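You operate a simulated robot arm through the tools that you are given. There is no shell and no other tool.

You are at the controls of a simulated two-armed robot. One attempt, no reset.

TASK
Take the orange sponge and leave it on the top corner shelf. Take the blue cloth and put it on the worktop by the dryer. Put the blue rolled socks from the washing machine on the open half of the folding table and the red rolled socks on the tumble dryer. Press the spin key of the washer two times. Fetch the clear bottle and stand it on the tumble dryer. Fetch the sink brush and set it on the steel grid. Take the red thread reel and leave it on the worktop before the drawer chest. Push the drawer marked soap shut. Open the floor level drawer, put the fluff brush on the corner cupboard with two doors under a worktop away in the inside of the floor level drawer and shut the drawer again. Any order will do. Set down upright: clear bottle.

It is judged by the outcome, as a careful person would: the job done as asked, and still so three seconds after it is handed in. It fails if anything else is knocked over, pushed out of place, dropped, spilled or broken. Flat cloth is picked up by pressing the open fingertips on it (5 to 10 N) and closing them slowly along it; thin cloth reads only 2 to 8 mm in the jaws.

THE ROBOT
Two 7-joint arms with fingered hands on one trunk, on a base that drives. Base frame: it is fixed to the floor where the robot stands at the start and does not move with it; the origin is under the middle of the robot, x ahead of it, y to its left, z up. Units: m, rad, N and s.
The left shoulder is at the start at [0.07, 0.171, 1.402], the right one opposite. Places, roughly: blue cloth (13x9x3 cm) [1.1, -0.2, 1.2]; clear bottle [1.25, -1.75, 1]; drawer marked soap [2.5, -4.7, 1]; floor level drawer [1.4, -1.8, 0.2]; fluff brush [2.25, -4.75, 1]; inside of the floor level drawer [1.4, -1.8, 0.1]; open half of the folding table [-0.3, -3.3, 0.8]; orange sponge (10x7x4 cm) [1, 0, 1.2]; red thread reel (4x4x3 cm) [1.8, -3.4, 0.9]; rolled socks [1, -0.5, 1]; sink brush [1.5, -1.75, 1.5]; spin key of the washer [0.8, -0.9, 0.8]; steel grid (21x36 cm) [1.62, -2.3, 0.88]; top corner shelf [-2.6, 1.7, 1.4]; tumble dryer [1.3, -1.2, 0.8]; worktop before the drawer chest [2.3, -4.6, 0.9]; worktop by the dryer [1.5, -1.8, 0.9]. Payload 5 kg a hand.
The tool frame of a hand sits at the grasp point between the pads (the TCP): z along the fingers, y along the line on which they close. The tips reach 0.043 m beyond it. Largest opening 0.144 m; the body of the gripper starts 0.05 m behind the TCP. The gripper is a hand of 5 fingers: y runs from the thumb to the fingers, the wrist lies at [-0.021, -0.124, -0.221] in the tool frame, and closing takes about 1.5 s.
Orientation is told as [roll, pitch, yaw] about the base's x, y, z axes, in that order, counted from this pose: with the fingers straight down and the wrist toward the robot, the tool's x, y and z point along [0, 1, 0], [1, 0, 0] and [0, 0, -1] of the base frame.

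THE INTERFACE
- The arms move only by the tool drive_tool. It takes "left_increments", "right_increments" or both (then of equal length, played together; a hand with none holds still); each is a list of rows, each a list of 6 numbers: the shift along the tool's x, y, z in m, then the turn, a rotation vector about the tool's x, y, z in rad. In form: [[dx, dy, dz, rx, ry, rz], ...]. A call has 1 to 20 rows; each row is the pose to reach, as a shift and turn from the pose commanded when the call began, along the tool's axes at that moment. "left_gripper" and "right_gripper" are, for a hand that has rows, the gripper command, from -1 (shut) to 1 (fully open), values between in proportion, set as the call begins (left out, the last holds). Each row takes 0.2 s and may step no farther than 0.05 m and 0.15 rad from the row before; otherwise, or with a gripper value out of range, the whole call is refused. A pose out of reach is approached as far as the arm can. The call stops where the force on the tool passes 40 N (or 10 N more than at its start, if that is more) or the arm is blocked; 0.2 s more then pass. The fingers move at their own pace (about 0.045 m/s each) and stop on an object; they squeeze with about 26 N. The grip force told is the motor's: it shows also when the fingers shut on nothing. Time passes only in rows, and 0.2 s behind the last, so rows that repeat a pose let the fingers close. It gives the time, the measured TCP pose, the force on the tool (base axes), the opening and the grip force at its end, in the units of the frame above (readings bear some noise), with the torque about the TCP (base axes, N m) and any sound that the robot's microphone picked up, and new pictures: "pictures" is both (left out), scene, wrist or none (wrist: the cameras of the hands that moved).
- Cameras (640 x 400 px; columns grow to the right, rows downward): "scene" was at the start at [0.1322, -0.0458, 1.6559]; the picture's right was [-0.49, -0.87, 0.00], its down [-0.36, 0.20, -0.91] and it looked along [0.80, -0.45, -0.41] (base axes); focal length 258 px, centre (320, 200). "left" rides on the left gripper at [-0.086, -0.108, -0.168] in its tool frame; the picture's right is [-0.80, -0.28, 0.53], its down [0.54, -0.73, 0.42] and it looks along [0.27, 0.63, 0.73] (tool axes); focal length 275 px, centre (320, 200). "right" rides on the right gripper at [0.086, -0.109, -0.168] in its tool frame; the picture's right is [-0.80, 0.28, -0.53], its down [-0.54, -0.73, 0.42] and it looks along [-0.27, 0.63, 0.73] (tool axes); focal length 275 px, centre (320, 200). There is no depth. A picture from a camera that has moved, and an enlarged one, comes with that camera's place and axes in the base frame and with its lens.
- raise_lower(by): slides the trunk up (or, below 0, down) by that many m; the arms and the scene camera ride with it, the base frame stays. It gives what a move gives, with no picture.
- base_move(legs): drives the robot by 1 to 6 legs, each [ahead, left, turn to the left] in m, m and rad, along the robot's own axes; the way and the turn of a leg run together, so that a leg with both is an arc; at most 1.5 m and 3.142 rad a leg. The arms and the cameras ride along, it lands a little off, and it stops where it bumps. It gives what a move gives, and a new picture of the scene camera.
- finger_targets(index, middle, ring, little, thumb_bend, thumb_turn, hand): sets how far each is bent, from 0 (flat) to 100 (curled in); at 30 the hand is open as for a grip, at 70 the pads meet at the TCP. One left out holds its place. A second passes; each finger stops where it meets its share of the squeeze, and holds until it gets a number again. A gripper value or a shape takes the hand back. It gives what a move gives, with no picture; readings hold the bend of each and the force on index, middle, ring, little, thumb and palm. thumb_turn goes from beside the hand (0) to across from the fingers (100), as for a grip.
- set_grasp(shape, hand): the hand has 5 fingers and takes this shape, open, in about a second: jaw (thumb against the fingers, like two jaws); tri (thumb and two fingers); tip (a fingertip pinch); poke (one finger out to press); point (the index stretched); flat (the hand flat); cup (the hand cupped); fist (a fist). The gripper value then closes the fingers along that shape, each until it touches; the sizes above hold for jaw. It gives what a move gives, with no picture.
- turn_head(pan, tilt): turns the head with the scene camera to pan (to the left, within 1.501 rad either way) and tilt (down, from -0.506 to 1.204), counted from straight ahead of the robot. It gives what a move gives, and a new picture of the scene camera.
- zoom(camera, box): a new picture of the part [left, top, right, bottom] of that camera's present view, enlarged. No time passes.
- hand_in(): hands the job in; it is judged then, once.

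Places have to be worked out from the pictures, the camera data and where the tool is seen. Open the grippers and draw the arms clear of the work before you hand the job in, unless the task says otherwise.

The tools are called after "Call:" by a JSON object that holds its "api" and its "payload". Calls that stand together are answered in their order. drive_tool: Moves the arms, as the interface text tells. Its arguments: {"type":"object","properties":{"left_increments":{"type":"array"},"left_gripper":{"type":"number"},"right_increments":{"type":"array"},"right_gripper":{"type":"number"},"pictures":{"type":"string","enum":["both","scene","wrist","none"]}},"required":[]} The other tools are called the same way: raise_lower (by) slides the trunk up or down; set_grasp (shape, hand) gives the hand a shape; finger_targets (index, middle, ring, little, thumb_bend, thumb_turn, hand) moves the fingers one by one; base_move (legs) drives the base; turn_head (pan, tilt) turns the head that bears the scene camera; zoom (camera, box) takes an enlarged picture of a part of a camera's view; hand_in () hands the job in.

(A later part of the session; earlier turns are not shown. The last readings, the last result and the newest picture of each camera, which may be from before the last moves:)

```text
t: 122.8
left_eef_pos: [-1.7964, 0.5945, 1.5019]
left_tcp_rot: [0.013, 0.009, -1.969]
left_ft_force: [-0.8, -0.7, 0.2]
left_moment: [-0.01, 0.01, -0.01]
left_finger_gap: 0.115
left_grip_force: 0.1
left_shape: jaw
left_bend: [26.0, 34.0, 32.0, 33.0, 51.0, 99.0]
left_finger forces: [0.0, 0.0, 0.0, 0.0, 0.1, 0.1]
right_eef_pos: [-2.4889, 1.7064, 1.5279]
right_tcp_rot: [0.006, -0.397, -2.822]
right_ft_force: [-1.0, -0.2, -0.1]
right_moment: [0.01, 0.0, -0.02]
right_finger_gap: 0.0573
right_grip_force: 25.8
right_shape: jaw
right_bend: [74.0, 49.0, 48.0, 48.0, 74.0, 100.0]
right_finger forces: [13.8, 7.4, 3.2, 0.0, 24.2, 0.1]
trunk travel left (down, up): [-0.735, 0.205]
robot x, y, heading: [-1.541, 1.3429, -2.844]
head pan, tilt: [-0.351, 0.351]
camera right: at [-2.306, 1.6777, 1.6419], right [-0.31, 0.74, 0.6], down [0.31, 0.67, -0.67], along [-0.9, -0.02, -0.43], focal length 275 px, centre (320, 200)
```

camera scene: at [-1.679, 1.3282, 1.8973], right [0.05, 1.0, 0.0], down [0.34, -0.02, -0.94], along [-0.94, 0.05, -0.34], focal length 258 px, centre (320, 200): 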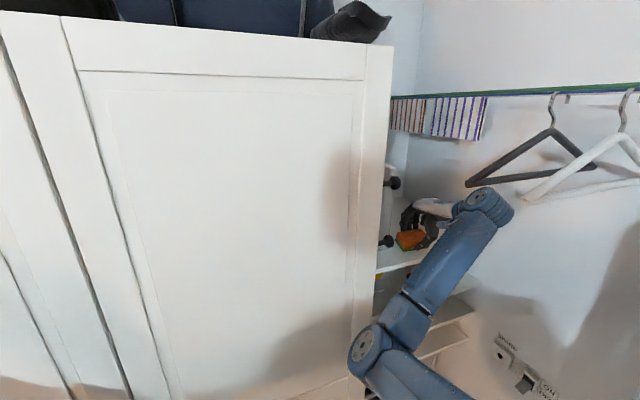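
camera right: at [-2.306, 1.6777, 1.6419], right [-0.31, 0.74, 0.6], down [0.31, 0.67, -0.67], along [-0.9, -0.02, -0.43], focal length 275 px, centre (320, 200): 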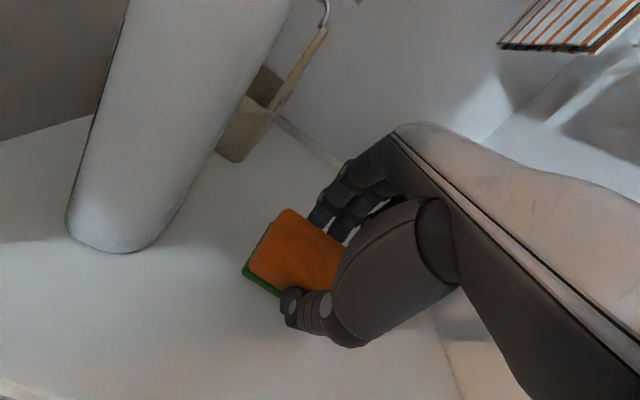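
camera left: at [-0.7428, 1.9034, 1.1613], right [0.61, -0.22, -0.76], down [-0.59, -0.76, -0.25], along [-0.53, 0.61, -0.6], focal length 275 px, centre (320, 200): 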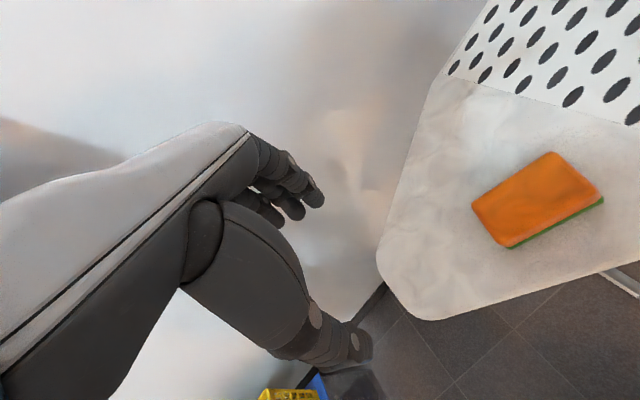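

The sponge is over the shelf, clear of the bottle. I reduce the tilt by half (keeping the wrist below the hanging cloths) and then lower gently.

Call:
{"api": "drive_tool", "payload": {"right_increments": [[0, 0, 0, 0.1, 0, 0], [0, 0, 0, 0.2, 0, 0], [0, -0.003, 0.007, 0.22, 0, 0], [0, -0.005, 0.012, 0.22, 0, 0]], "pictures": "none"}}

Call:
{"api": "drive_tool", "payload": {"right_increments": [[0, -0.001, 0.005, 0, 0, 0], [0, -0.0018, 0.01, 0, 0, 0], [0, -0.0025, 0.014, 0, 0, 0]], "pictures": "both"}}

```text
t: 123.8
left_eef_pos: [-1.7955, 0.5948, 1.5026]
left_tcp_rot: [0.016, 0.009, -1.969]
left_ft_force: [-0.1, -0.1, -0.1]
left_moment: [0.0, 0.02, 0.0]
left_finger_gap: 0.115
left_grip_force: 0.0
left_shape: jaw
left_bend: [26.0, 34.0, 32.0, 33.0, 51.0, 99.0]
left_finger forces: [0.0, 0.0, 0.1, 0.1, 0.0, 0.0]
right_eef_pos: [-2.4896, 1.705, 1.5155]
right_tcp_rot: [0.004, -0.176, -2.818]
right_ft_force: [-0.5, 0.9, 1.1]
right_moment: [0.0, 0.0, -0.01]
right_finger_gap: 0.0569
right_grip_force: 25.7
right_shape: jaw
right_bend: [74.0, 49.0, 48.0, 48.0, 74.0, 100.0]
right_finger forces: [13.8, 7.3, 3.1, 0.1, 24.0, 0.1]
trunk travel left (down, up): [-0.735, 0.205]
robot x, y, heading: [-1.5407, 1.3357, -2.839]
head pan, tilt: [-0.351, 0.351]
```

```text
t: 124.6
left_eef_pos: [-1.7954, 0.5955, 1.5026]
left_tcp_rot: [0.013, 0.009, -1.972]
left_ft_force: [-0.2, 0.0, 0.0]
left_moment: [-0.01, 0.01, 0.05]
left_finger_gap: 0.115
left_grip_force: 0.0
left_shape: jaw
left_bend: [26.0, 34.0, 32.0, 33.0, 51.0, 99.0]
left_finger forces: [0.1, 0.0, 0.0, 0.0, 0.0, 0.0]
right_eef_pos: [-2.4902, 1.707, 1.5029]
right_tcp_rot: [0.006, -0.178, -2.821]
right_ft_force: [-1.7, -0.2, 3.8]
right_moment: [-0.1, -0.01, -0.04]
right_finger_gap: 0.057
right_grip_force: 26.2
right_shape: jaw
right_bend: [74.0, 49.0, 48.0, 48.0, 74.0, 100.0]
right_finger forces: [14.8, 8.0, 3.4, 0.0, 24.2, 0.0]
trunk travel left (down, up): [-0.735, 0.205]
robot x, y, heading: [-1.5384, 1.3378, -2.839]
head pan, tilt: [-0.351, 0.351]
camera scene: at [-1.6812, 1.3284, 1.8974], right [0.05, 1.0, 0.0], down [0.34, -0.02, -0.94], along [-0.94, 0.05, -0.34], focal length 258 px, centre (320, 200)
camera right: at [-2.3326, 1.669, 1.6495], right [-0.43, 0.7, 0.57], down [0.44, 0.71, -0.55], along [-0.79, 0.01, -0.61], focal length 275 px, centre (320, 200)
```

scene: 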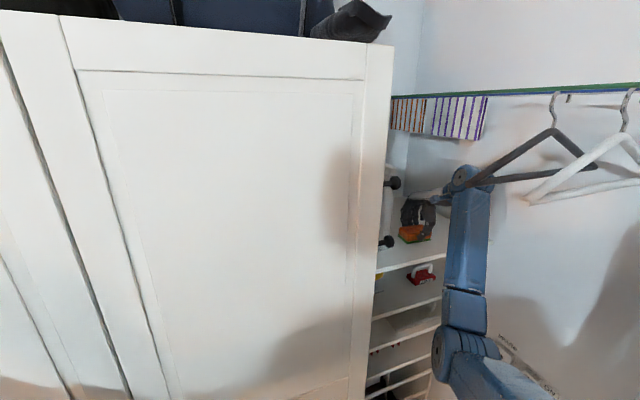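
right: 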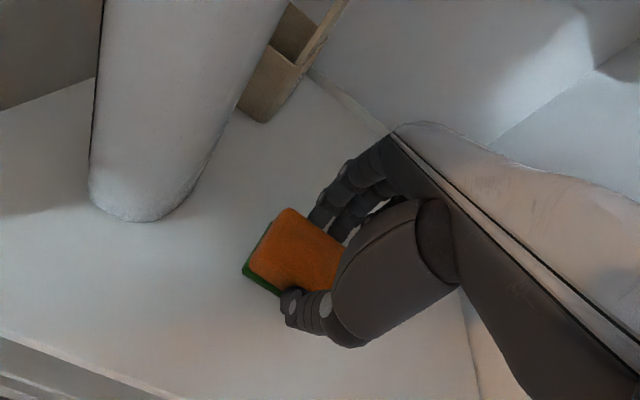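

Contact at 4 N — the sponge is resting on the shelf. I open the fingers, lift and tilt forward again so the hand clears the sponge and stays under the hangers.

Call:
{"api": "drive_tool", "payload": {"right_increments": [[0, 0, -0.001, 0, 0, 0], [0, 0, -0.001, 0, 0, 0], [0, 0, -0.001, 0, 0, 0], [0, 0, -0.001, 0, 0, 0], [0, 0, -0.001, 0, 0, 0], [0, 0, -0.001, 0, 0, 0], [0, 0.0035, -0.02, 0, 0, 0], [0, 0.007, -0.039, -0.1, 0, 0], [0, 0.0097, -0.054, -0.22, 0, 0], [0, 0.0106, -0.059, -0.34, 0, 0], [0, 0.0106, -0.059, -0.42, 0, 0]], "right_gripper": 0.6, "pictures": "both"}}

```text
t: 127.0
left_eef_pos: [-1.7952, 0.595, 1.5023]
left_tcp_rot: [0.014, 0.009, -1.971]
left_ft_force: [-0.4, 0.2, 0.2]
left_moment: [-0.01, 0.01, 0.0]
left_finger_gap: 0.1153
left_grip_force: 0.0
left_shape: jaw
left_bend: [26.0, 34.0, 32.0, 33.0, 51.0, 99.0]
left_finger forces: [0.1, 0.0, 0.0, 0.0, 0.0, 0.0]
right_eef_pos: [-2.4898, 1.7074, 1.562]
right_tcp_rot: [0.008, -0.599, -2.822]
right_ft_force: [0.2, 0.2, 0.6]
right_moment: [0.02, 0.01, -0.02]
right_finger_gap: 0.115
right_grip_force: 0.1
right_shape: jaw
right_bend: [26.0, 34.0, 32.0, 33.0, 52.0, 99.0]
right_finger forces: [0.1, 0.1, 0.1, 0.1, 0.0, 0.1]
trunk travel left (down, up): [-0.735, 0.205]
robot x, y, heading: [-1.543, 1.3388, -2.843]
head pan, tilt: [-0.351, 0.351]
camera scene: at [-1.6814, 1.3291, 1.8973], right [0.05, 1.0, 0.0], down [0.34, -0.02, -0.94], along [-0.94, 0.04, -0.34], focal length 258 px, centre (320, 200)
camera right: at [-2.2877, 1.6843, 1.6404], right [-0.19, 0.78, 0.6], down [0.17, 0.63, -0.76], along [-0.97, -0.04, -0.25], focal length 275 px, centre (320, 200)
```

scene: 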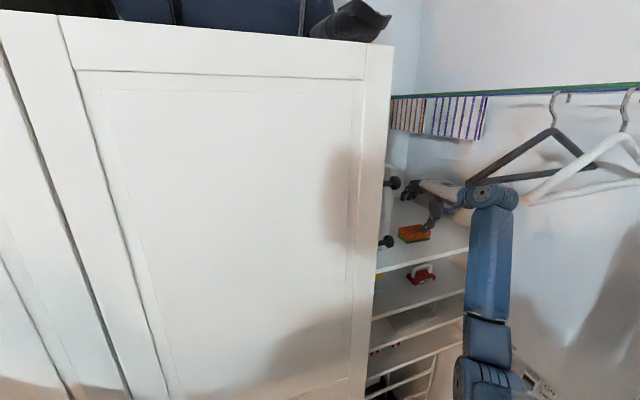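
right: 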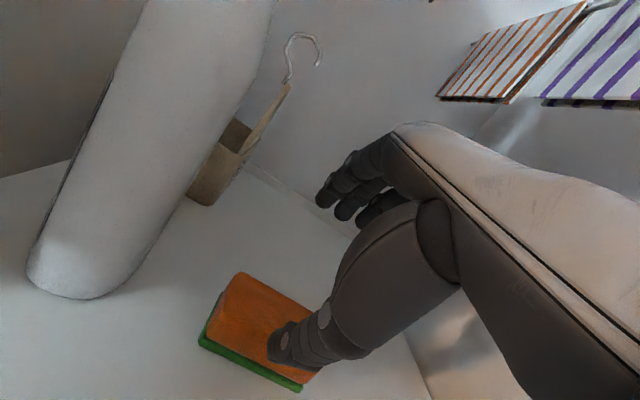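

The sponge lies flat on the top corner shelf. I lift another centimetre and back the base straight out.

Call:
{"api": "drive_tool", "payload": {"right_increments": [[0, 0.0057, -0.0083, 0, 0, 0], [0, 0.0057, -0.0083, 0, 0, 0]], "pictures": "none"}}

Call:
{"api": "base_move", "payload": {"legs": [[-0.5, 0.03, 0]]}}

Call:
{"api": "zoom", "payload": {"camera": "scene", "box": [260, 80, 560, 280]}}

```text
t: 127.6
left_eef_pos: [-1.7964, 0.5953, 1.5022]
left_tcp_rot: [0.014, 0.01, -1.972]
left_ft_force: [-0.6, 0.1, -0.3]
left_moment: [0.0, -0.01, 0.01]
left_finger_gap: 0.1149
left_grip_force: 0.1
left_shape: jaw
left_bend: [26.0, 34.0, 32.0, 33.0, 51.0, 99.0]
left_finger forces: [0.0, 0.0, 0.0, 0.0, 0.0, 0.1]
right_eef_pos: [-2.4913, 1.7056, 1.572]
right_tcp_rot: [0.006, -0.597, -2.821]
right_ft_force: [0.4, 0.1, 0.2]
right_moment: [0.02, -0.01, 0.01]
right_finger_gap: 0.1152
right_grip_force: 0.1
right_shape: jaw
right_bend: [26.0, 34.0, 32.0, 33.0, 52.0, 99.0]
right_finger forces: [0.0, 0.0, 0.0, 0.0, 0.0, 0.0]
trunk travel left (down, up): [-0.735, 0.205]
robot x, y, heading: [-1.5414, 1.3399, -2.841]
head pan, tilt: [-0.351, 0.351]
```

```text
t: 130.5
left_eef_pos: [-1.3133, 0.713, 1.5015]
left_tcp_rot: [0.015, 0.011, -1.966]
left_ft_force: [-0.7, -0.3, -0.5]
left_moment: [0.03, -0.04, 0.01]
left_finger_gap: 0.1151
left_grip_force: 0.0
left_shape: jaw
left_bend: [26.0, 34.0, 32.0, 33.0, 51.0, 99.0]
left_finger forces: [0.0, 0.1, 0.0, 0.1, 0.1, 0.0]
right_eef_pos: [-2.0131, 1.8212, 1.5707]
right_tcp_rot: [0.005, -0.594, -2.82]
right_ft_force: [-0.4, 0.0, -0.7]
right_moment: [0.03, 0.0, 0.01]
right_finger_gap: 0.115
right_grip_force: 0.0
right_shape: jaw
right_bend: [26.0, 34.0, 32.0, 33.0, 52.0, 99.0]
right_finger forces: [0.0, 0.0, 0.1, 0.0, 0.1, 0.0]
trunk travel left (down, up): [-0.735, 0.205]
robot x, y, heading: [-1.0611, 1.4558, -2.833]
head pan, tilt: [-0.351, 0.351]
camera scene: at [-1.2032, 1.447, 1.8969], right [0.04, 1.0, 0.0], down [0.35, -0.01, -0.94], along [-0.94, 0.04, -0.35], focal length 258 px, centre (320, 200)
```

scene: 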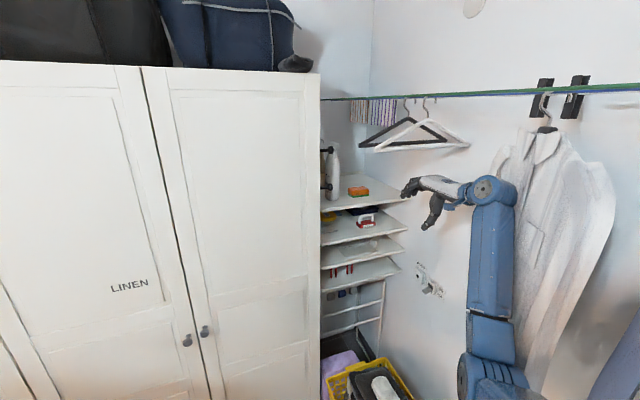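

```text
2.00 times, centred on (410, 180) of scene
camera zoom: at [-1.2032, 1.447, 1.8969], right [0.04, 1.0, 0.0], down [0.35, -0.01, -0.94], along [-0.94, 0.04, -0.35], focal length 516 px, centre (140, 240)
```

zoom: 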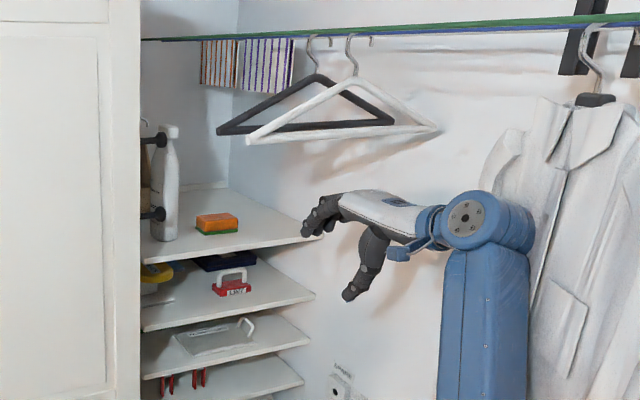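

Sponge done. My right wrist is close to the white shirt, so I strafe left away from it first, then back off into open floor.

Call:
{"api": "base_move", "payload": {"legs": [[0, 0.35, 0], [-0.2, 0.2, 0]]}}

```text
t: 134.3
left_eef_pos: [-0.954, 0.2571, 1.5022]
left_tcp_rot: [0.02, 0.009, -1.966]
left_ft_force: [-1.6, -0.4, 0.0]
left_moment: [-0.05, -0.05, -0.02]
left_finger_gap: 0.1153
left_grip_force: 0.0
left_shape: jaw
left_bend: [26.0, 34.0, 32.0, 33.0, 51.0, 99.0]
left_finger forces: [0.0, 0.1, 0.0, 0.0, 0.1, 0.0]
right_eef_pos: [-1.6554, 1.3662, 1.5695]
right_tcp_rot: [0.008, -0.593, -2.818]
right_ft_force: [0.1, 0.9, 0.0]
right_moment: [-0.06, 0.01, 0.04]
right_finger_gap: 0.115
right_grip_force: 0.1
right_shape: jaw
right_bend: [26.0, 34.0, 32.0, 33.0, 52.0, 99.0]
right_finger forces: [0.1, 0.0, 0.0, 0.1, 0.0, 0.1]
trunk travel left (down, up): [-0.735, 0.205]
robot x, y, heading: [-0.7005, 1.0032, -2.838]
head pan, tilt: [-0.351, 0.351]
camera scene: at [-0.8459, 0.9925, 1.8968], right [0.04, 1.0, 0.0], down [0.35, -0.02, -0.94], along [-0.94, 0.04, -0.35], focal length 258 px, centre (320, 200)
```

scene: 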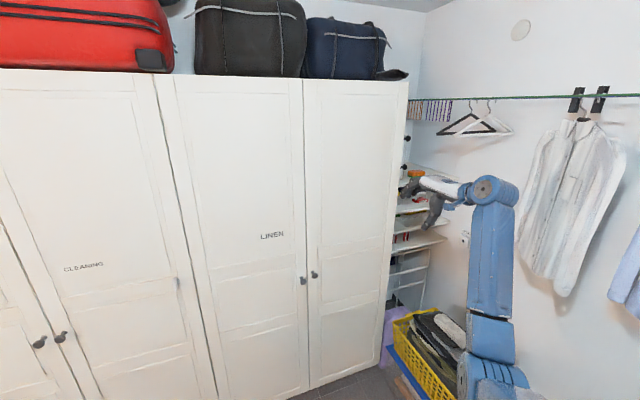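

Shirt and shelf are undisturbed. I lower the trunk to normal and bring both hands to a symmetric carry pose about 0.72 m ahead, pointing down.

Call:
{"api": "drive_tool", "payload": {"left_increments": [[-0.045, -0.01, 0, 0, 0, 0.09], [-0.09, -0.02, 0, 0, 0, 0.18], [-0.135, -0.03, 0, 0, 0, 0.27], [-0.18, -0.04, 0, 0, 0, 0.36], [-0.225, -0.05, 0, 0, 0, 0.45], [-0.27, -0.06, 0, 0, 0, 0.54], [-0.315, -0.07, 0, 0, 0, 0.63], [-0.36, -0.08, 0, 0, 0, 0.73], [-0.405, -0.092, 0, 0, 0, 0.87]], "right_increments": [[0.037, -0.007, -0.005, 0.07, 0, 0], [0.074, -0.015, -0.01, 0.14, 0, 0], [0.111, -0.022, -0.015, 0.21, 0, 0], [0.148, -0.03, -0.02, 0.28, 0, 0], [0.185, -0.038, -0.025, 0.35, 0, 0], [0.222, -0.045, -0.031, 0.42, 0, 0], [0.259, -0.053, -0.036, 0.49, 0, 0], [0.296, -0.06, -0.042, 0.55, 0, 0], [0.332, -0.0685, -0.047, 0.6, 0, 0]], "pictures": "none"}}

Call:
{"api": "raise_lower", "payload": {"by": -0.235}}

Call:
{"api": "turn_head", "payload": {"pan": 0, "tilt": 0.8}}

```text
t: 136.3
left_eef_pos: [-1.2802, 0.4538, 1.4934]
left_tcp_rot: [0.022, 0.016, -2.818]
left_ft_force: [0.1, 0.6, -0.3]
left_moment: [0.01, -0.02, -0.03]
left_finger_gap: 0.1148
left_grip_force: 0.1
left_shape: jaw
left_bend: [26.0, 34.0, 32.0, 33.0, 51.0, 99.0]
left_finger forces: [0.0, 0.0, 0.1, 0.0, 0.0, 0.1]
left hand out of reach, approached as far as the arm can: row 8, 9
right_eef_pos: [-1.468, 1.0732, 1.5749]
right_tcp_rot: [0.004, 0.006, -2.815]
right_ft_force: [-0.1, -1.1, -0.9]
right_moment: [0.01, -0.03, 0.03]
right_finger_gap: 0.115
right_grip_force: 0.0
right_shape: jaw
right_bend: [26.0, 34.0, 32.0, 33.0, 52.0, 99.0]
right_finger forces: [0.0, 0.2, 0.1, 0.0, 0.0, 0.0]
trunk travel left (down, up): [-0.735, 0.205]
robot x, y, heading: [-0.7, 0.9977, -2.833]
head pan, tilt: [-0.351, 0.351]
```

```text
t: 138.8
left_eef_pos: [-1.2792, 0.454, 1.2624]
left_tcp_rot: [0.017, 0.012, -2.817]
left_ft_force: [-0.2, -0.5, 0.2]
left_moment: [0.0, -0.03, 0.01]
left_finger_gap: 0.1151
left_grip_force: 0.0
left_shape: jaw
left_bend: [26.0, 34.0, 32.0, 33.0, 51.0, 99.0]
left_finger forces: [0.0, 0.1, 0.0, 0.1, 0.1, 0.1]
right_eef_pos: [-1.4667, 1.0744, 1.3412]
right_tcp_rot: [0.003, 0.005, -2.814]
right_ft_force: [-0.4, 0.0, -0.2]
right_moment: [0.01, 0.02, 0.03]
right_finger_gap: 0.1148
right_grip_force: 0.2
right_shape: jaw
right_bend: [26.0, 34.0, 32.0, 33.0, 52.0, 99.0]
right_finger forces: [0.0, 0.0, 0.1, 0.0, 0.0, 0.1]
trunk travel left (down, up): [-0.5, 0.44]
robot x, y, heading: [-0.7028, 1.0016, -2.837]
head pan, tilt: [-0.351, 0.351]
```

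```text
t: 139.7
left_eef_pos: [-1.2788, 0.454, 1.263]
left_tcp_rot: [0.015, 0.012, -2.817]
left_ft_force: [-1.1, 0.1, 0.0]
left_moment: [-0.01, -0.02, 0.02]
left_finger_gap: 0.115
left_grip_force: 0.1
left_shape: jaw
left_bend: [26.0, 34.0, 32.0, 33.0, 51.0, 99.0]
left_finger forces: [0.0, 0.0, 0.0, 0.1, 0.0, 0.0]
right_eef_pos: [-1.4673, 1.0736, 1.3408]
right_tcp_rot: [0.004, 0.004, -2.814]
right_ft_force: [-0.3, 0.3, -0.2]
right_moment: [0.0, -0.01, 0.01]
right_finger_gap: 0.1149
right_grip_force: 0.0
right_shape: jaw
right_bend: [26.0, 34.0, 32.0, 33.0, 52.0, 99.0]
right_finger forces: [0.0, 0.0, 0.0, 0.1, 0.0, 0.0]
trunk travel left (down, up): [-0.5, 0.44]
robot x, y, heading: [-0.701, 1.0014, -2.832]
head pan, tilt: [0.0, 0.799]
camera scene: at [-0.8256, 0.962, 1.6227], right [-0.3, 0.95, 0.0], down [0.68, 0.22, -0.7], along [-0.66, -0.21, -0.72], focal length 258 px, centre (320, 200)
```

scene: 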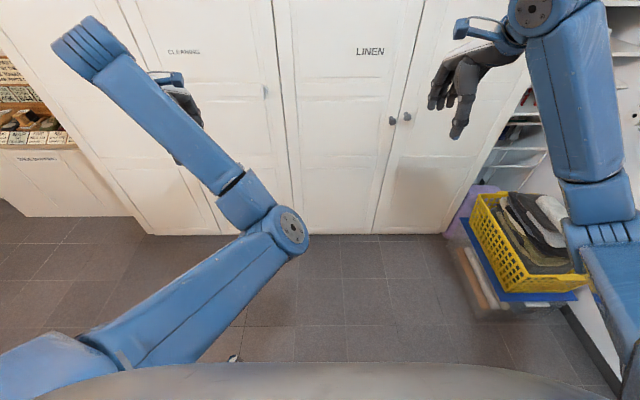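

The right elbow is back outside. I try the same on the left: stretch far left with a forward tilt, then return.

Call:
{"api": "drive_tool", "payload": {"left_increments": [[0.04, 0.01, -0.01, -0.1, 0, 0], [0.08, 0.02, -0.02, -0.2, 0, 0], [0.12, 0.03, -0.03, -0.3, 0, 0], [0.16, 0.04, -0.04, -0.4, 0, 0], [0.2, 0.05, -0.05, -0.5, 0, 0], [0.24, 0.055, -0.06, -0.6, 0, 0], [0.28, 0.06, -0.07, -0.6, 0, 0], [0.28, 0.06, -0.09, -0.6, 0, 0]], "pictures": "scene"}}

```text
t: 141.5
left_eef_pos: [-1.2599, 0.1835, 1.3514]
left_tcp_rot: [0.006, -0.586, -2.839]
left_ft_force: [1.4, 0.0, 0.1]
left_moment: [-0.06, -0.03, -0.01]
left_finger_gap: 0.115
left_grip_force: 0.0
left_shape: jaw
left_bend: [26.0, 34.0, 32.0, 33.0, 51.0, 99.0]
left_finger forces: [0.0, 0.0, 0.0, 0.0, 0.0, 0.1]
right_eef_pos: [-1.4685, 1.0738, 1.3415]
right_tcp_rot: [0.006, 0.003, -2.815]
right_ft_force: [0.0, -0.2, -0.4]
right_moment: [0.01, 0.01, -0.01]
right_finger_gap: 0.1148
right_grip_force: 0.0
right_shape: jaw
right_bend: [26.0, 34.0, 32.0, 33.0, 52.0, 99.0]
right_finger forces: [0.0, 0.0, 0.1, 0.0, 0.0, 0.1]
trunk travel left (down, up): [-0.5, 0.44]
robot x, y, heading: [-0.7008, 1.0018, -2.832]
head pan, tilt: [0.0, 0.799]
camera scene: at [-0.8254, 0.9627, 1.6226], right [-0.3, 0.95, 0.0], down [0.68, 0.22, -0.7], along [-0.66, -0.21, -0.72], focal length 258 px, centre (320, 200)
```

scene: 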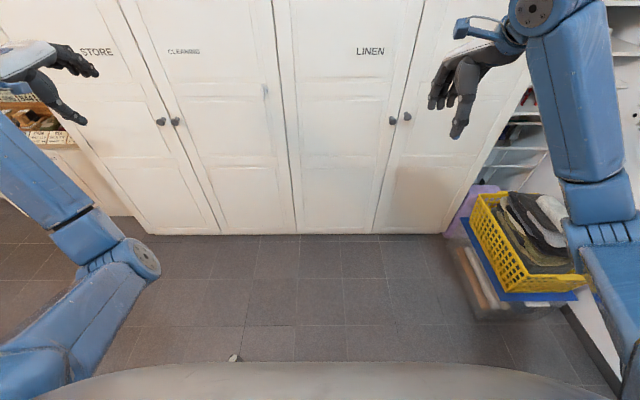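

Still inward. I cycle the tilt at this extended place, which moved the right elbow outward before.

Call:
{"api": "drive_tool", "payload": {"left_increments": [[0.02, 0, 0, 0.1, 0, 0], [0.03, 0, 0, 0.2, 0, 0], [0.04, 0, 0, 0.3, 0, 0], [0.04, 0, 0, 0.4, 0, 0], [0.04, 0, 0, 0.5, 0, 0], [0.04, 0, 0, 0.6, 0, 0], [0.03, 0, 0, 0.5, 0, 0], [0.02, 0, 0, 0.4, 0, 0], [0.01, 0, 0, 0.3, 0, 0], [0.0, 0, 0, 0.2, 0, 0], [-0.02, 0, 0, 0.1, 0, 0], [-0.04, 0, 0, 0.0, 0, 0], [-0.06, 0, 0, 0.1, 0, 0], [-0.09, 0, 0, 0.2, 0, 0], [-0.12, 0, 0, 0.3, 0, 0], [-0.15, 0, 0, 0.4, 0, 0], [-0.18, 0, 0, 0.5, 0, 0], [-0.21, 0, 0, 0.6, 0, 0]], "pictures": "scene"}}

```text
t: 145.3
left_eef_pos: [-1.3215, 0.384, 1.3486]
left_tcp_rot: [0.005, 0.018, -2.835]
left_ft_force: [-0.1, 1.0, 0.2]
left_moment: [-0.01, 0.02, 0.0]
left_finger_gap: 0.1151
left_grip_force: 0.1
left_shape: jaw
left_bend: [26.0, 34.0, 32.0, 33.0, 51.0, 99.0]
left_finger forces: [0.0, 0.0, 0.0, 0.1, 0.1, 0.1]
right_eef_pos: [-1.4684, 1.0746, 1.3404]
right_tcp_rot: [0.008, 0.006, -2.813]
right_ft_force: [-0.9, 0.3, 1.8]
right_moment: [-0.04, -0.01, 0.0]
right_finger_gap: 0.1149
right_grip_force: 0.1
right_shape: jaw
right_bend: [26.0, 34.0, 32.0, 33.0, 52.0, 99.0]
right_finger forces: [0.0, 0.1, 0.0, 0.0, 0.1, 0.0]
trunk travel left (down, up): [-0.5, 0.44]
robot x, y, heading: [-0.7008, 1.0025, -2.833]
head pan, tilt: [0.0, 0.799]
camera scene: at [-0.8271, 0.9636, 1.6224], right [-0.3, 0.95, 0.0], down [0.68, 0.22, -0.7], along [-0.66, -0.21, -0.72], focal length 258 px, centre (320, 200)
```

scene: 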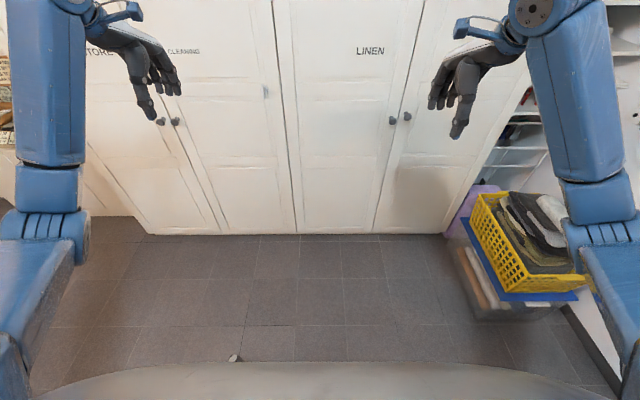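

Both elbows are outside again. I turn around to face the washer wall squarely (heading ≈0.30) and strafe along the room toward the washer.

Call:
{"api": "base_move", "payload": {"legs": [[0, 0, 3.13], [0, -1.5, 0]]}}

Call:
{"api": "turn_head", "payload": {"pan": -0.2, "tilt": 0.6}}

```text
t: 160.2
left_eef_pos: [0.3794, 0.1701, 1.3486]
left_tcp_rot: [0.004, 0.016, 0.305]
left_ft_force: [0.1, 0.6, -0.2]
left_moment: [0.0, -0.02, -0.02]
left_finger_gap: 0.1152
left_grip_force: 0.0
left_shape: jaw
left_bend: [26.0, 34.0, 32.0, 33.0, 51.0, 99.0]
left_finger forces: [0.1, 0.0, 0.0, 0.0, 0.1, 0.0]
right_eef_pos: [0.5233, -0.5224, 1.3407]
right_tcp_rot: [0.006, 0.006, 0.328]
right_ft_force: [-0.3, -0.3, 0.4]
right_moment: [-0.02, 0.0, 0.03]
right_finger_gap: 0.1151
right_grip_force: 0.0
right_shape: jaw
right_bend: [26.0, 34.0, 32.0, 33.0, 52.0, 99.0]
right_finger forces: [0.0, 0.1, 0.1, 0.0, 0.1, 0.1]
trunk travel left (down, up): [-0.5, 0.44]
robot x, y, heading: [-0.2408, -0.4482, 0.303]
head pan, tilt: [0.0, 0.799]
camera scene: at [-0.1149, -0.4098, 1.6226], right [0.3, -0.95, 0.0], down [-0.68, -0.22, -0.7], along [0.66, 0.21, -0.72], focal length 258 px, centre (320, 200)
```

scene: 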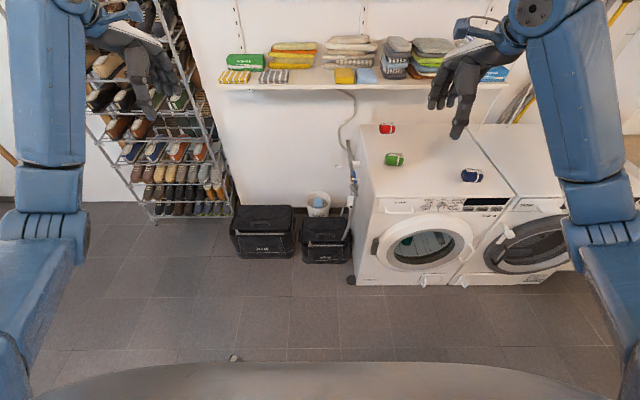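

```text
t: 160.9
left_eef_pos: [0.3797, 0.1692, 1.3488]
left_tcp_rot: [0.003, 0.016, 0.303]
left_ft_force: [0.4, 1.6, 0.6]
left_moment: [0.03, -0.01, 0.03]
left_finger_gap: 0.1151
left_grip_force: 0.1
left_shape: jaw
left_bend: [26.0, 34.0, 32.0, 33.0, 51.0, 99.0]
left_finger forces: [0.0, 0.1, 0.0, 0.0, 0.0, 0.0]
right_eef_pos: [0.5233, -0.5236, 1.3412]
right_tcp_rot: [0.006, 0.006, 0.328]
right_ft_force: [-0.1, -0.7, 0.6]
right_moment: [-0.02, 0.01, 0.01]
right_finger_gap: 0.1149
right_grip_force: 0.1
right_shape: jaw
right_bend: [26.0, 34.0, 32.0, 33.0, 52.0, 99.0]
right_finger forces: [0.0, 0.0, 0.0, 0.1, 0.0, 0.1]
trunk travel left (down, up): [-0.5, 0.44]
robot x, y, heading: [-0.2423, -0.4484, 0.302]
head pan, tilt: [-0.201, 0.6]
camera scene: at [-0.1038, -0.4254, 1.6394], right [0.11, -0.99, 0.0], down [-0.56, -0.06, -0.82], along [0.82, 0.09, -0.57], focal length 258 px, centre (320, 200)
```

scene: 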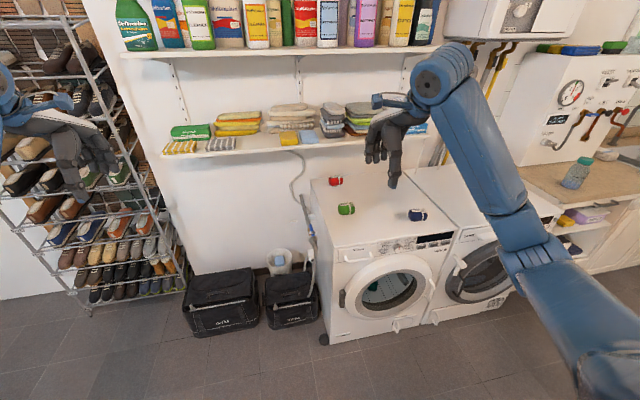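

Positions agree: red socks near [1.20, -0.38, 0.885] (under the low shelf), blue socks near [0.915, -0.78]. I retract the left hand, then drive up to the washer.

Call:
{"api": "drive_tool", "payload": {"left_increments": [[0, -0.045, 0, 0, 0, 0], [0, -0.09, 0, 0, 0, 0], [0, -0.135, 0, 0, 0, 0], [0, -0.18, 0, 0, 0, 0], [0.02, -0.22, 0, 0, 0, 0]], "pictures": "none"}}

Call:
{"api": "base_move", "payload": {"legs": [[0.42, -0.06, 0]]}}

Call:
{"api": "turn_head", "payload": {"pan": -0.35, "tilt": 0.75}}

```text
t: 162.1
left_eef_pos: [0.1577, 0.1236, 1.3504]
left_tcp_rot: [0.002, 0.013, 0.302]
left_ft_force: [-0.6, 0.0, -0.2]
left_moment: [0.0, -0.06, -0.02]
left_finger_gap: 0.1153
left_grip_force: 0.1
left_shape: jaw
left_bend: [26.0, 34.0, 32.0, 33.0, 51.0, 99.0]
left_finger forces: [0.0, 0.0, 0.0, 0.0, 0.1, 0.0]
right_eef_pos: [0.5204, -0.5227, 1.3428]
right_tcp_rot: [0.005, 0.001, 0.323]
right_ft_force: [-1.1, -0.4, 0.7]
right_moment: [-0.02, -0.1, -0.02]
right_finger_gap: 0.1152
right_grip_force: 0.0
right_shape: jaw
right_bend: [26.0, 34.0, 32.0, 33.0, 52.0, 99.0]
right_finger forces: [0.0, 0.0, 0.0, 0.0, 0.0, 0.1]
trunk travel left (down, up): [-0.5, 0.44]
robot x, y, heading: [-0.2398, -0.45, 0.301]
head pan, tilt: [-0.201, 0.6]
```

```text
t: 164.7
left_eef_pos: [0.5858, 0.1941, 1.3504]
left_tcp_rot: [0.005, 0.012, 0.304]
left_ft_force: [0.4, 0.6, -0.3]
left_moment: [-0.05, -0.04, 0.01]
left_finger_gap: 0.1151
left_grip_force: 0.0
left_shape: jaw
left_bend: [26.0, 34.0, 32.0, 33.0, 51.0, 99.0]
left_finger forces: [0.0, 0.0, 0.0, 0.0, 0.1, 0.0]
right_eef_pos: [0.949, -0.452, 1.3416]
right_tcp_rot: [0.006, 0.002, 0.325]
right_ft_force: [0.6, 0.4, -0.6]
right_moment: [-0.02, -0.01, 0.01]
right_finger_gap: 0.1149
right_grip_force: 0.1
right_shape: jaw
right_bend: [26.0, 34.0, 32.0, 33.0, 52.0, 99.0]
right_finger forces: [0.1, 0.0, 0.0, 0.0, 0.1, 0.0]
trunk travel left (down, up): [-0.5, 0.44]
robot x, y, heading: [0.185, -0.3816, 0.305]
head pan, tilt: [-0.201, 0.6]
camera scene: at [0.3206, -0.3538, 1.6397], right [0.1, -0.99, 0.0], down [-0.56, -0.06, -0.83], along [0.82, 0.09, -0.56], focal length 258 px, centre (320, 200)
```

scene: 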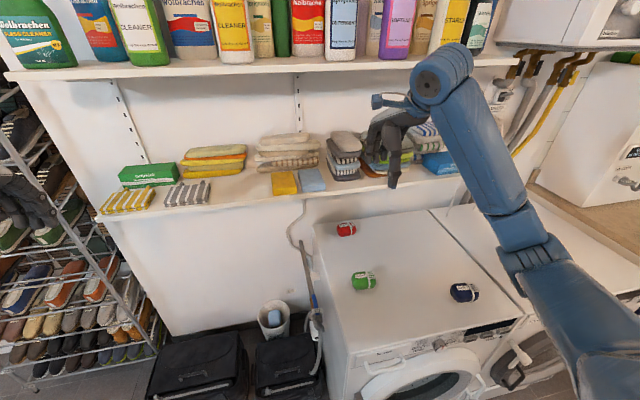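

```text
t: 165.4
left_eef_pos: [0.5876, 0.1953, 1.3503]
left_tcp_rot: [0.005, 0.016, 0.305]
left_ft_force: [0.2, 0.3, 0.1]
left_moment: [-0.04, -0.02, 0.0]
left_finger_gap: 0.115
left_grip_force: 0.1
left_shape: jaw
left_bend: [26.0, 34.0, 32.0, 33.0, 51.0, 99.0]
left_finger forces: [0.1, 0.0, 0.0, 0.0, 0.0, 0.0]
right_eef_pos: [0.9506, -0.4517, 1.3406]
right_tcp_rot: [0.006, 0.006, 0.325]
right_ft_force: [0.5, -0.1, 0.1]
right_moment: [0.02, 0.03, 0.02]
right_finger_gap: 0.1152
right_grip_force: 0.0
right_shape: jaw
right_bend: [26.0, 34.0, 32.0, 33.0, 52.0, 99.0]
right_finger forces: [0.0, 0.0, 0.1, 0.0, 0.1, 0.0]
trunk travel left (down, up): [-0.5, 0.44]
robot x, y, heading: [0.1842, -0.3794, 0.305]
head pan, tilt: [-0.351, 0.75]
camera scene: at [0.3173, -0.3664, 1.6266], right [-0.05, -1.0, 0.0], down [-0.68, 0.03, -0.73], along [0.73, -0.03, -0.68], focal length 258 px, centre (320, 200)
```

scene: 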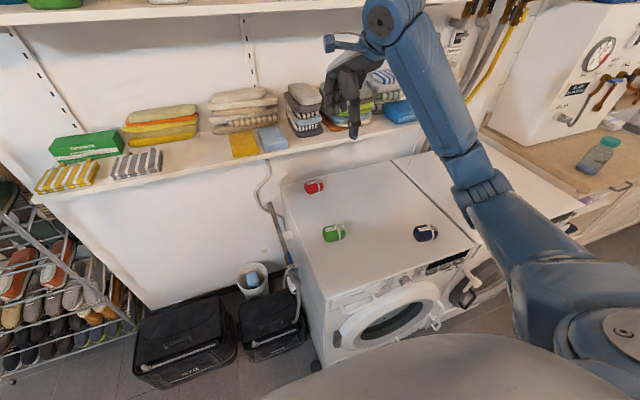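

I zoom in on the socks, the cloth and the washer panel from here.

Call:
{"api": "zoom", "payload": {"camera": "scene", "box": [200, 90, 360, 260]}}

Call:
{"api": "zoom", "payload": {"camera": "scene", "box": [320, 200, 520, 360]}}

Call:
{"api": "zoom", "payload": {"camera": "right", "box": [0, 0, 640, 400]}}

```text
2.35 times, centred on (280, 175) of scene
camera zoom: at [0.3173, -0.3664, 1.6266], right [-0.05, -1.0, 0.0], down [-0.68, 0.03, -0.73], along [0.73, -0.03, -0.68], focal length 608 px, centre (414, 259)
```

zoom: 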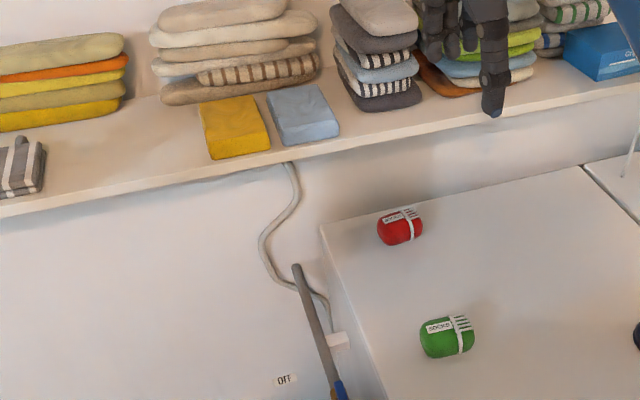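

```text
2.50 times, centred on (420, 280) of scene
camera zoom: at [0.3173, -0.3664, 1.6266], right [-0.05, -1.0, 0.0], down [-0.68, 0.03, -0.73], along [0.73, -0.03, -0.68], focal length 646 px, centre (70, 0)
```

zoom: 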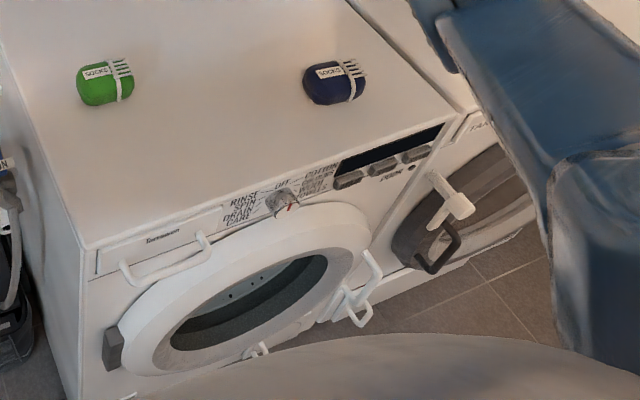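

```text
1.00 times, centred on (320, 200) of right (not enlarged: the box is as wide or as high as the picture)
camera zoom: at [0.8211, -0.4045, 1.5093], right [0.53, -0.67, 0.53], down [-0.52, -0.74, -0.42], along [0.67, -0.05, -0.74], focal length 275 px, centre (320, 200)
```

zoom: 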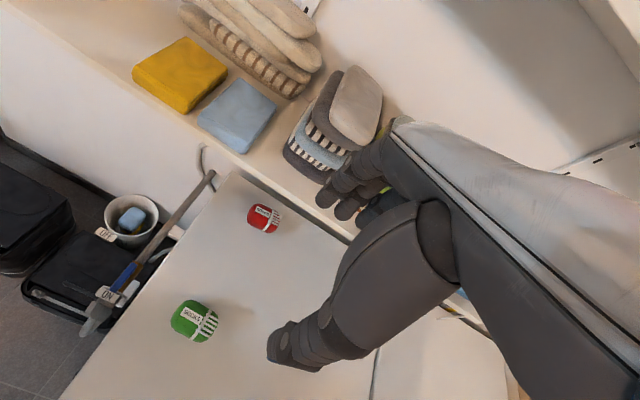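

Red socks at about v=1.052, w=0.72 under the shelf; the green socks lie in front of them. I tilt the right hand forward 0.45 rad, part-close it and go down to z≈1.0 above the green socks first.

Call:
{"api": "drive_tool", "payload": {"right_increments": [[-0.001, 0, 0.045, -0.06, 0, 0], [-0.003, 0, 0.09, -0.12, 0, 0], [-0.005, 0, 0.135, -0.18, 0, 0], [-0.007, 0, 0.18, -0.24, 0, 0], [-0.009, 0, 0.225, -0.3, 0, 0], [-0.009, 0, 0.27, -0.36, 0, 0], [-0.009, 0, 0.31, -0.42, 0, 0], [-0.009, 0, 0.34, -0.45, 0, 0]], "right_gripper": 0.25, "pictures": "both"}}

```text
t: 167.2
left_eef_pos: [0.5864, 0.1948, 1.35]
left_tcp_rot: [0.003, 0.014, 0.304]
left_ft_force: [0.3, 0.0, -0.2]
left_moment: [0.01, 0.01, 0.01]
left_finger_gap: 0.115
left_grip_force: 0.0
left_shape: jaw
left_bend: [26.0, 34.0, 32.0, 33.0, 51.0, 99.0]
left_finger forces: [0.0, 0.1, 0.0, 0.0, 0.0, 0.0]
right_eef_pos: [0.954, -0.46, 1.0012]
right_tcp_rot: [0.005, -0.448, 0.325]
right_ft_force: [0.7, -0.4, 0.3]
right_moment: [-0.03, 0.07, -0.01]
right_finger_gap: 0.0905
right_grip_force: 0.1
right_shape: jaw
right_bend: [28.0, 40.0, 37.0, 40.0, 64.0, 100.0]
right_finger forces: [0.0, 0.0, 0.0, 0.1, 0.0, 0.0]
trunk travel left (down, up): [-0.5, 0.44]
robot x, y, heading: [0.1839, -0.3782, 0.302]
head pan, tilt: [-0.351, 0.75]
camera scene: at [0.3167, -0.3666, 1.6267], right [-0.05, -1.0, 0.0], down [-0.68, 0.03, -0.73], along [0.73, -0.03, -0.68], focal length 258 px, centre (320, 200)
camera right: at [0.7656, -0.4329, 1.1051], right [0.28, -0.75, 0.6], down [-0.27, -0.66, -0.7], along [0.92, 0.03, -0.39], focal length 275 px, centre (320, 200)
```

scene: 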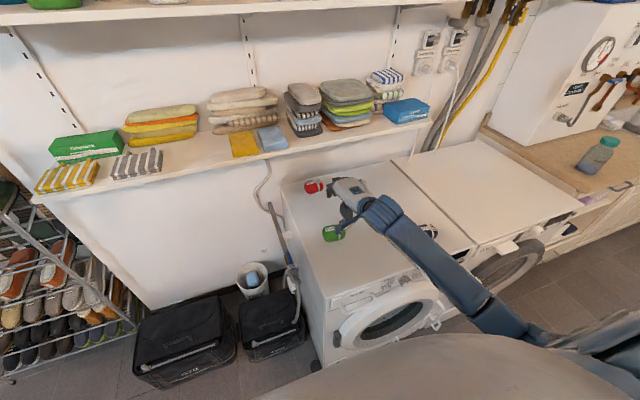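
right: 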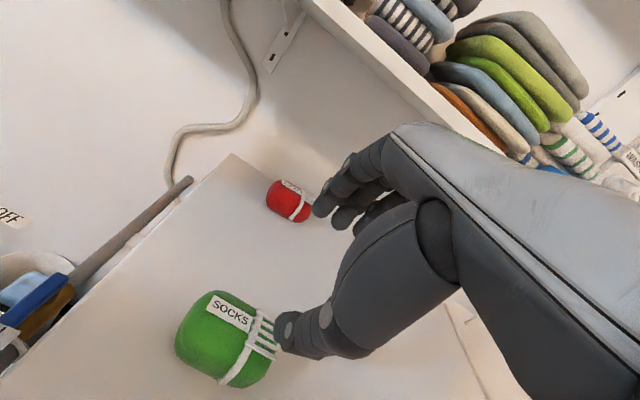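

The red sock centre is at about v=1.05, w=0.721, z=0.873, aligned with my hand. I slide forward under the shelf, above the sock.

Call:
{"api": "drive_tool", "payload": {"right_increments": [[-0.001, 0.0318, 0.0263, 0, 0, 0], [-0.002, 0.0679, 0.0548, 0, 0, 0], [-0.003, 0.1042, 0.0833, 0, 0, 0], [-0.0045, 0.1404, 0.1118, 0, 0, 0], [-0.0055, 0.1766, 0.1403, 0, 0, 0], [-0.0067, 0.2105, 0.1622, 0, 0, 0]], "pictures": "both"}}

```text
t: 168.6
left_eef_pos: [0.588, 0.1958, 1.3491]
left_tcp_rot: [0.004, 0.016, 0.303]
left_ft_force: [-0.1, 0.6, 0.0]
left_moment: [0.02, 0.05, 0.01]
left_finger_gap: 0.115
left_grip_force: 0.0
left_shape: jaw
left_bend: [26.0, 34.0, 32.0, 33.0, 51.0, 99.0]
left_finger forces: [0.0, 0.0, 0.1, 0.0, 0.0, 0.0]
right_eef_pos: [1.1987, -0.3827, 0.9432]
right_tcp_rot: [0.005, -0.442, 0.322]
right_ft_force: [0.5, 0.5, -1.2]
right_moment: [0.06, -0.06, 0.0]
right_finger_gap: 0.0901
right_grip_force: 0.1
right_shape: jaw
right_bend: [28.0, 40.0, 37.0, 40.0, 64.0, 100.0]
right_finger forces: [0.1, 0.1, 0.1, 0.0, 0.0, 0.0]
trunk travel left (down, up): [-0.5, 0.44]
robot x, y, heading: [0.186, -0.3772, 0.308]
head pan, tilt: [-0.351, 0.75]
camera scene: at [0.318, -0.3656, 1.6265], right [-0.05, -1.0, 0.0], down [-0.68, 0.03, -0.73], along [0.73, -0.03, -0.68], focal length 258 px, centre (320, 200)
camera right: at [1.012, -0.3549, 1.0486], right [0.28, -0.75, 0.6], down [-0.28, -0.66, -0.7], along [0.92, 0.03, -0.39], focal length 275 px, centre (320, 200)
```

scene: 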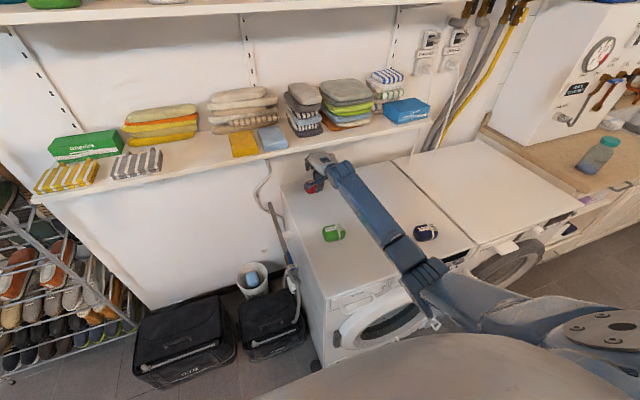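
right: 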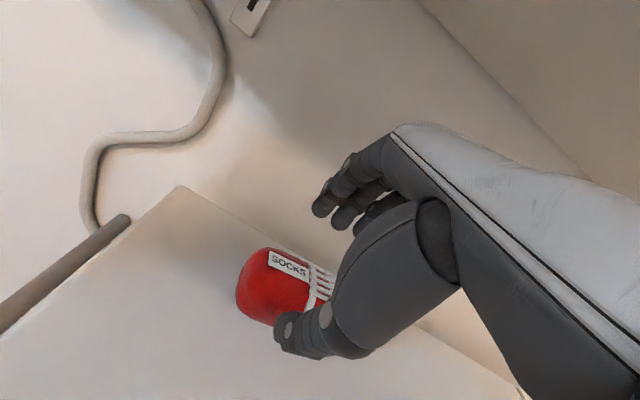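

The sock will fall between thumb and fingers with a straight vertical descent of ~4.4 cm. I open slightly more and go down in small steps.

Call:
{"api": "drive_tool", "payload": {"right_increments": [[0, 0, 0, 0, 0, 0], [0.002, -0.0065, 0.0135, 0, 0, 0], [0.004, -0.013, 0.027, 0, 0, 0], [0.005, -0.017, 0.035, 0, 0, 0]], "right_gripper": 0.42, "pictures": "wrist"}}

```text
t: 169.6
left_eef_pos: [0.5807, 0.1949, 1.3532]
left_tcp_rot: [0.004, 0.008, 0.305]
left_ft_force: [-0.2, -0.1, 0.6]
left_moment: [0.0, 0.02, -0.01]
left_finger_gap: 0.1154
left_grip_force: 0.1
left_shape: jaw
left_bend: [26.0, 34.0, 32.0, 33.0, 51.0, 99.0]
left_finger forces: [0.0, 0.0, 0.0, 0.0, 0.0, 0.0]
right_eef_pos: [1.1948, -0.3787, 0.9184]
right_tcp_rot: [0.005, -0.458, 0.323]
right_ft_force: [-10.7, -4.7, 38.4]
right_moment: [-0.64, 2.18, 0.1]
right_finger_gap: 0.0982
right_grip_force: 0.0
right_shape: jaw
right_bend: [27.0, 37.0, 34.0, 35.0, 62.0, 100.0]
right_finger forces: [0.1, 0.0, 0.0, 0.1, 38.6, 0.1]
trunk travel left (down, up): [-0.5, 0.44]
robot x, y, heading: [0.1848, -0.3763, 0.31]
head pan, tilt: [-0.351, 0.75]
camera right: at [1.0054, -0.3517, 1.0201], right [0.27, -0.75, 0.6], down [-0.27, -0.66, -0.7], along [0.92, 0.03, -0.38], focal length 275 px, centre (320, 200)
```

right: 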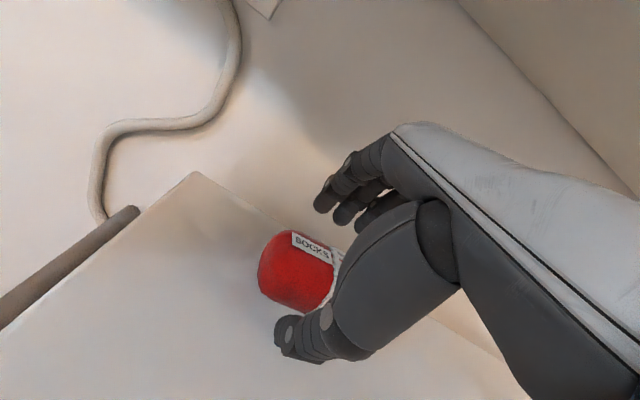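

The thumb touched the washer top (surface z≈0.857). I back off 6 mm and close on the sock.

Call:
{"api": "drive_tool", "payload": {"right_increments": [[0, -0.0046, -0.0089, 0, 0, 0], [0, -0.0046, -0.0089, 0, 0, 0]], "pictures": "none"}}

Call:
{"api": "drive_tool", "payload": {"right_increments": [[0, 0, 0, 0, 0, 0], [0, 0, 0, 0, 0, 0], [0, 0, 0, 0, 0, 0], [0, 0, 0, 0, 0, 0], [0, 0, 0, 0, 0, 0], [0, 0, 0, 0, 0, 0], [0, 0, 0, 0, 0, 0]], "right_gripper": -1, "pictures": "wrist"}}

```text
t: 170.2
left_eef_pos: [0.5834, 0.1955, 1.351]
left_tcp_rot: [0.003, 0.012, 0.303]
left_ft_force: [-0.6, 0.3, -0.8]
left_moment: [-0.02, 0.0, 0.0]
left_finger_gap: 0.1152
left_grip_force: 0.0
left_shape: jaw
left_bend: [26.0, 34.0, 32.0, 33.0, 51.0, 99.0]
left_finger forces: [0.0, 0.1, 0.0, 0.1, 0.1, 0.0]
right_eef_pos: [1.1872, -0.3801, 0.9149]
right_tcp_rot: [0.005, -0.446, 0.323]
right_ft_force: [0.5, -1.2, 21.3]
right_moment: [-0.3, 0.67, 0.04]
right_finger_gap: 0.0938
right_grip_force: 0.1
right_shape: jaw
right_bend: [27.0, 37.0, 34.0, 35.0, 65.0, 100.0]
right_finger forces: [0.1, 0.0, 0.1, 0.1, 20.9, 0.0]
trunk travel left (down, up): [-0.5, 0.44]
robot x, y, heading: [0.1856, -0.3803, 0.303]
head pan, tilt: [-0.351, 0.75]
```

```text
t: 171.8
left_eef_pos: [0.5873, 0.1947, 1.3497]
left_tcp_rot: [0.004, 0.013, 0.303]
left_ft_force: [0.5, -0.4, -0.9]
left_moment: [-0.03, 0.0, -0.02]
left_finger_gap: 0.1149
left_grip_force: 0.1
left_shape: jaw
left_bend: [26.0, 34.0, 32.0, 33.0, 51.0, 99.0]
left_finger forces: [0.0, 0.0, 0.0, 0.0, 0.0, 0.0]
right_eef_pos: [1.1899, -0.3805, 0.914]
right_tcp_rot: [0.005, -0.447, 0.323]
right_ft_force: [2.4, 1.3, 8.9]
right_moment: [0.01, -0.42, 0.12]
right_finger_gap: 0.0568
right_grip_force: 25.7
right_shape: jaw
right_bend: [74.0, 51.0, 49.0, 52.0, 72.0, 100.0]
right_finger forces: [15.4, 9.1, 3.1, 0.0, 18.8, 0.1]
trunk travel left (down, up): [-0.5, 0.44]
robot x, y, heading: [0.1833, -0.3781, 0.307]
head pan, tilt: [-0.351, 0.75]
camera right: at [1.0006, -0.3531, 1.0178], right [0.28, -0.75, 0.6], down [-0.27, -0.66, -0.7], along [0.92, 0.03, -0.39], focal length 275 px, centre (320, 200)
```

right: 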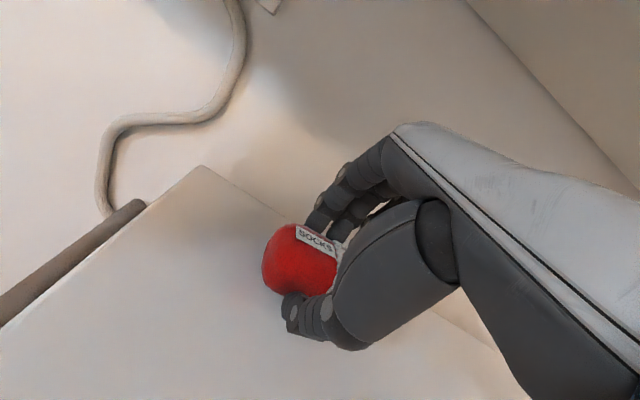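

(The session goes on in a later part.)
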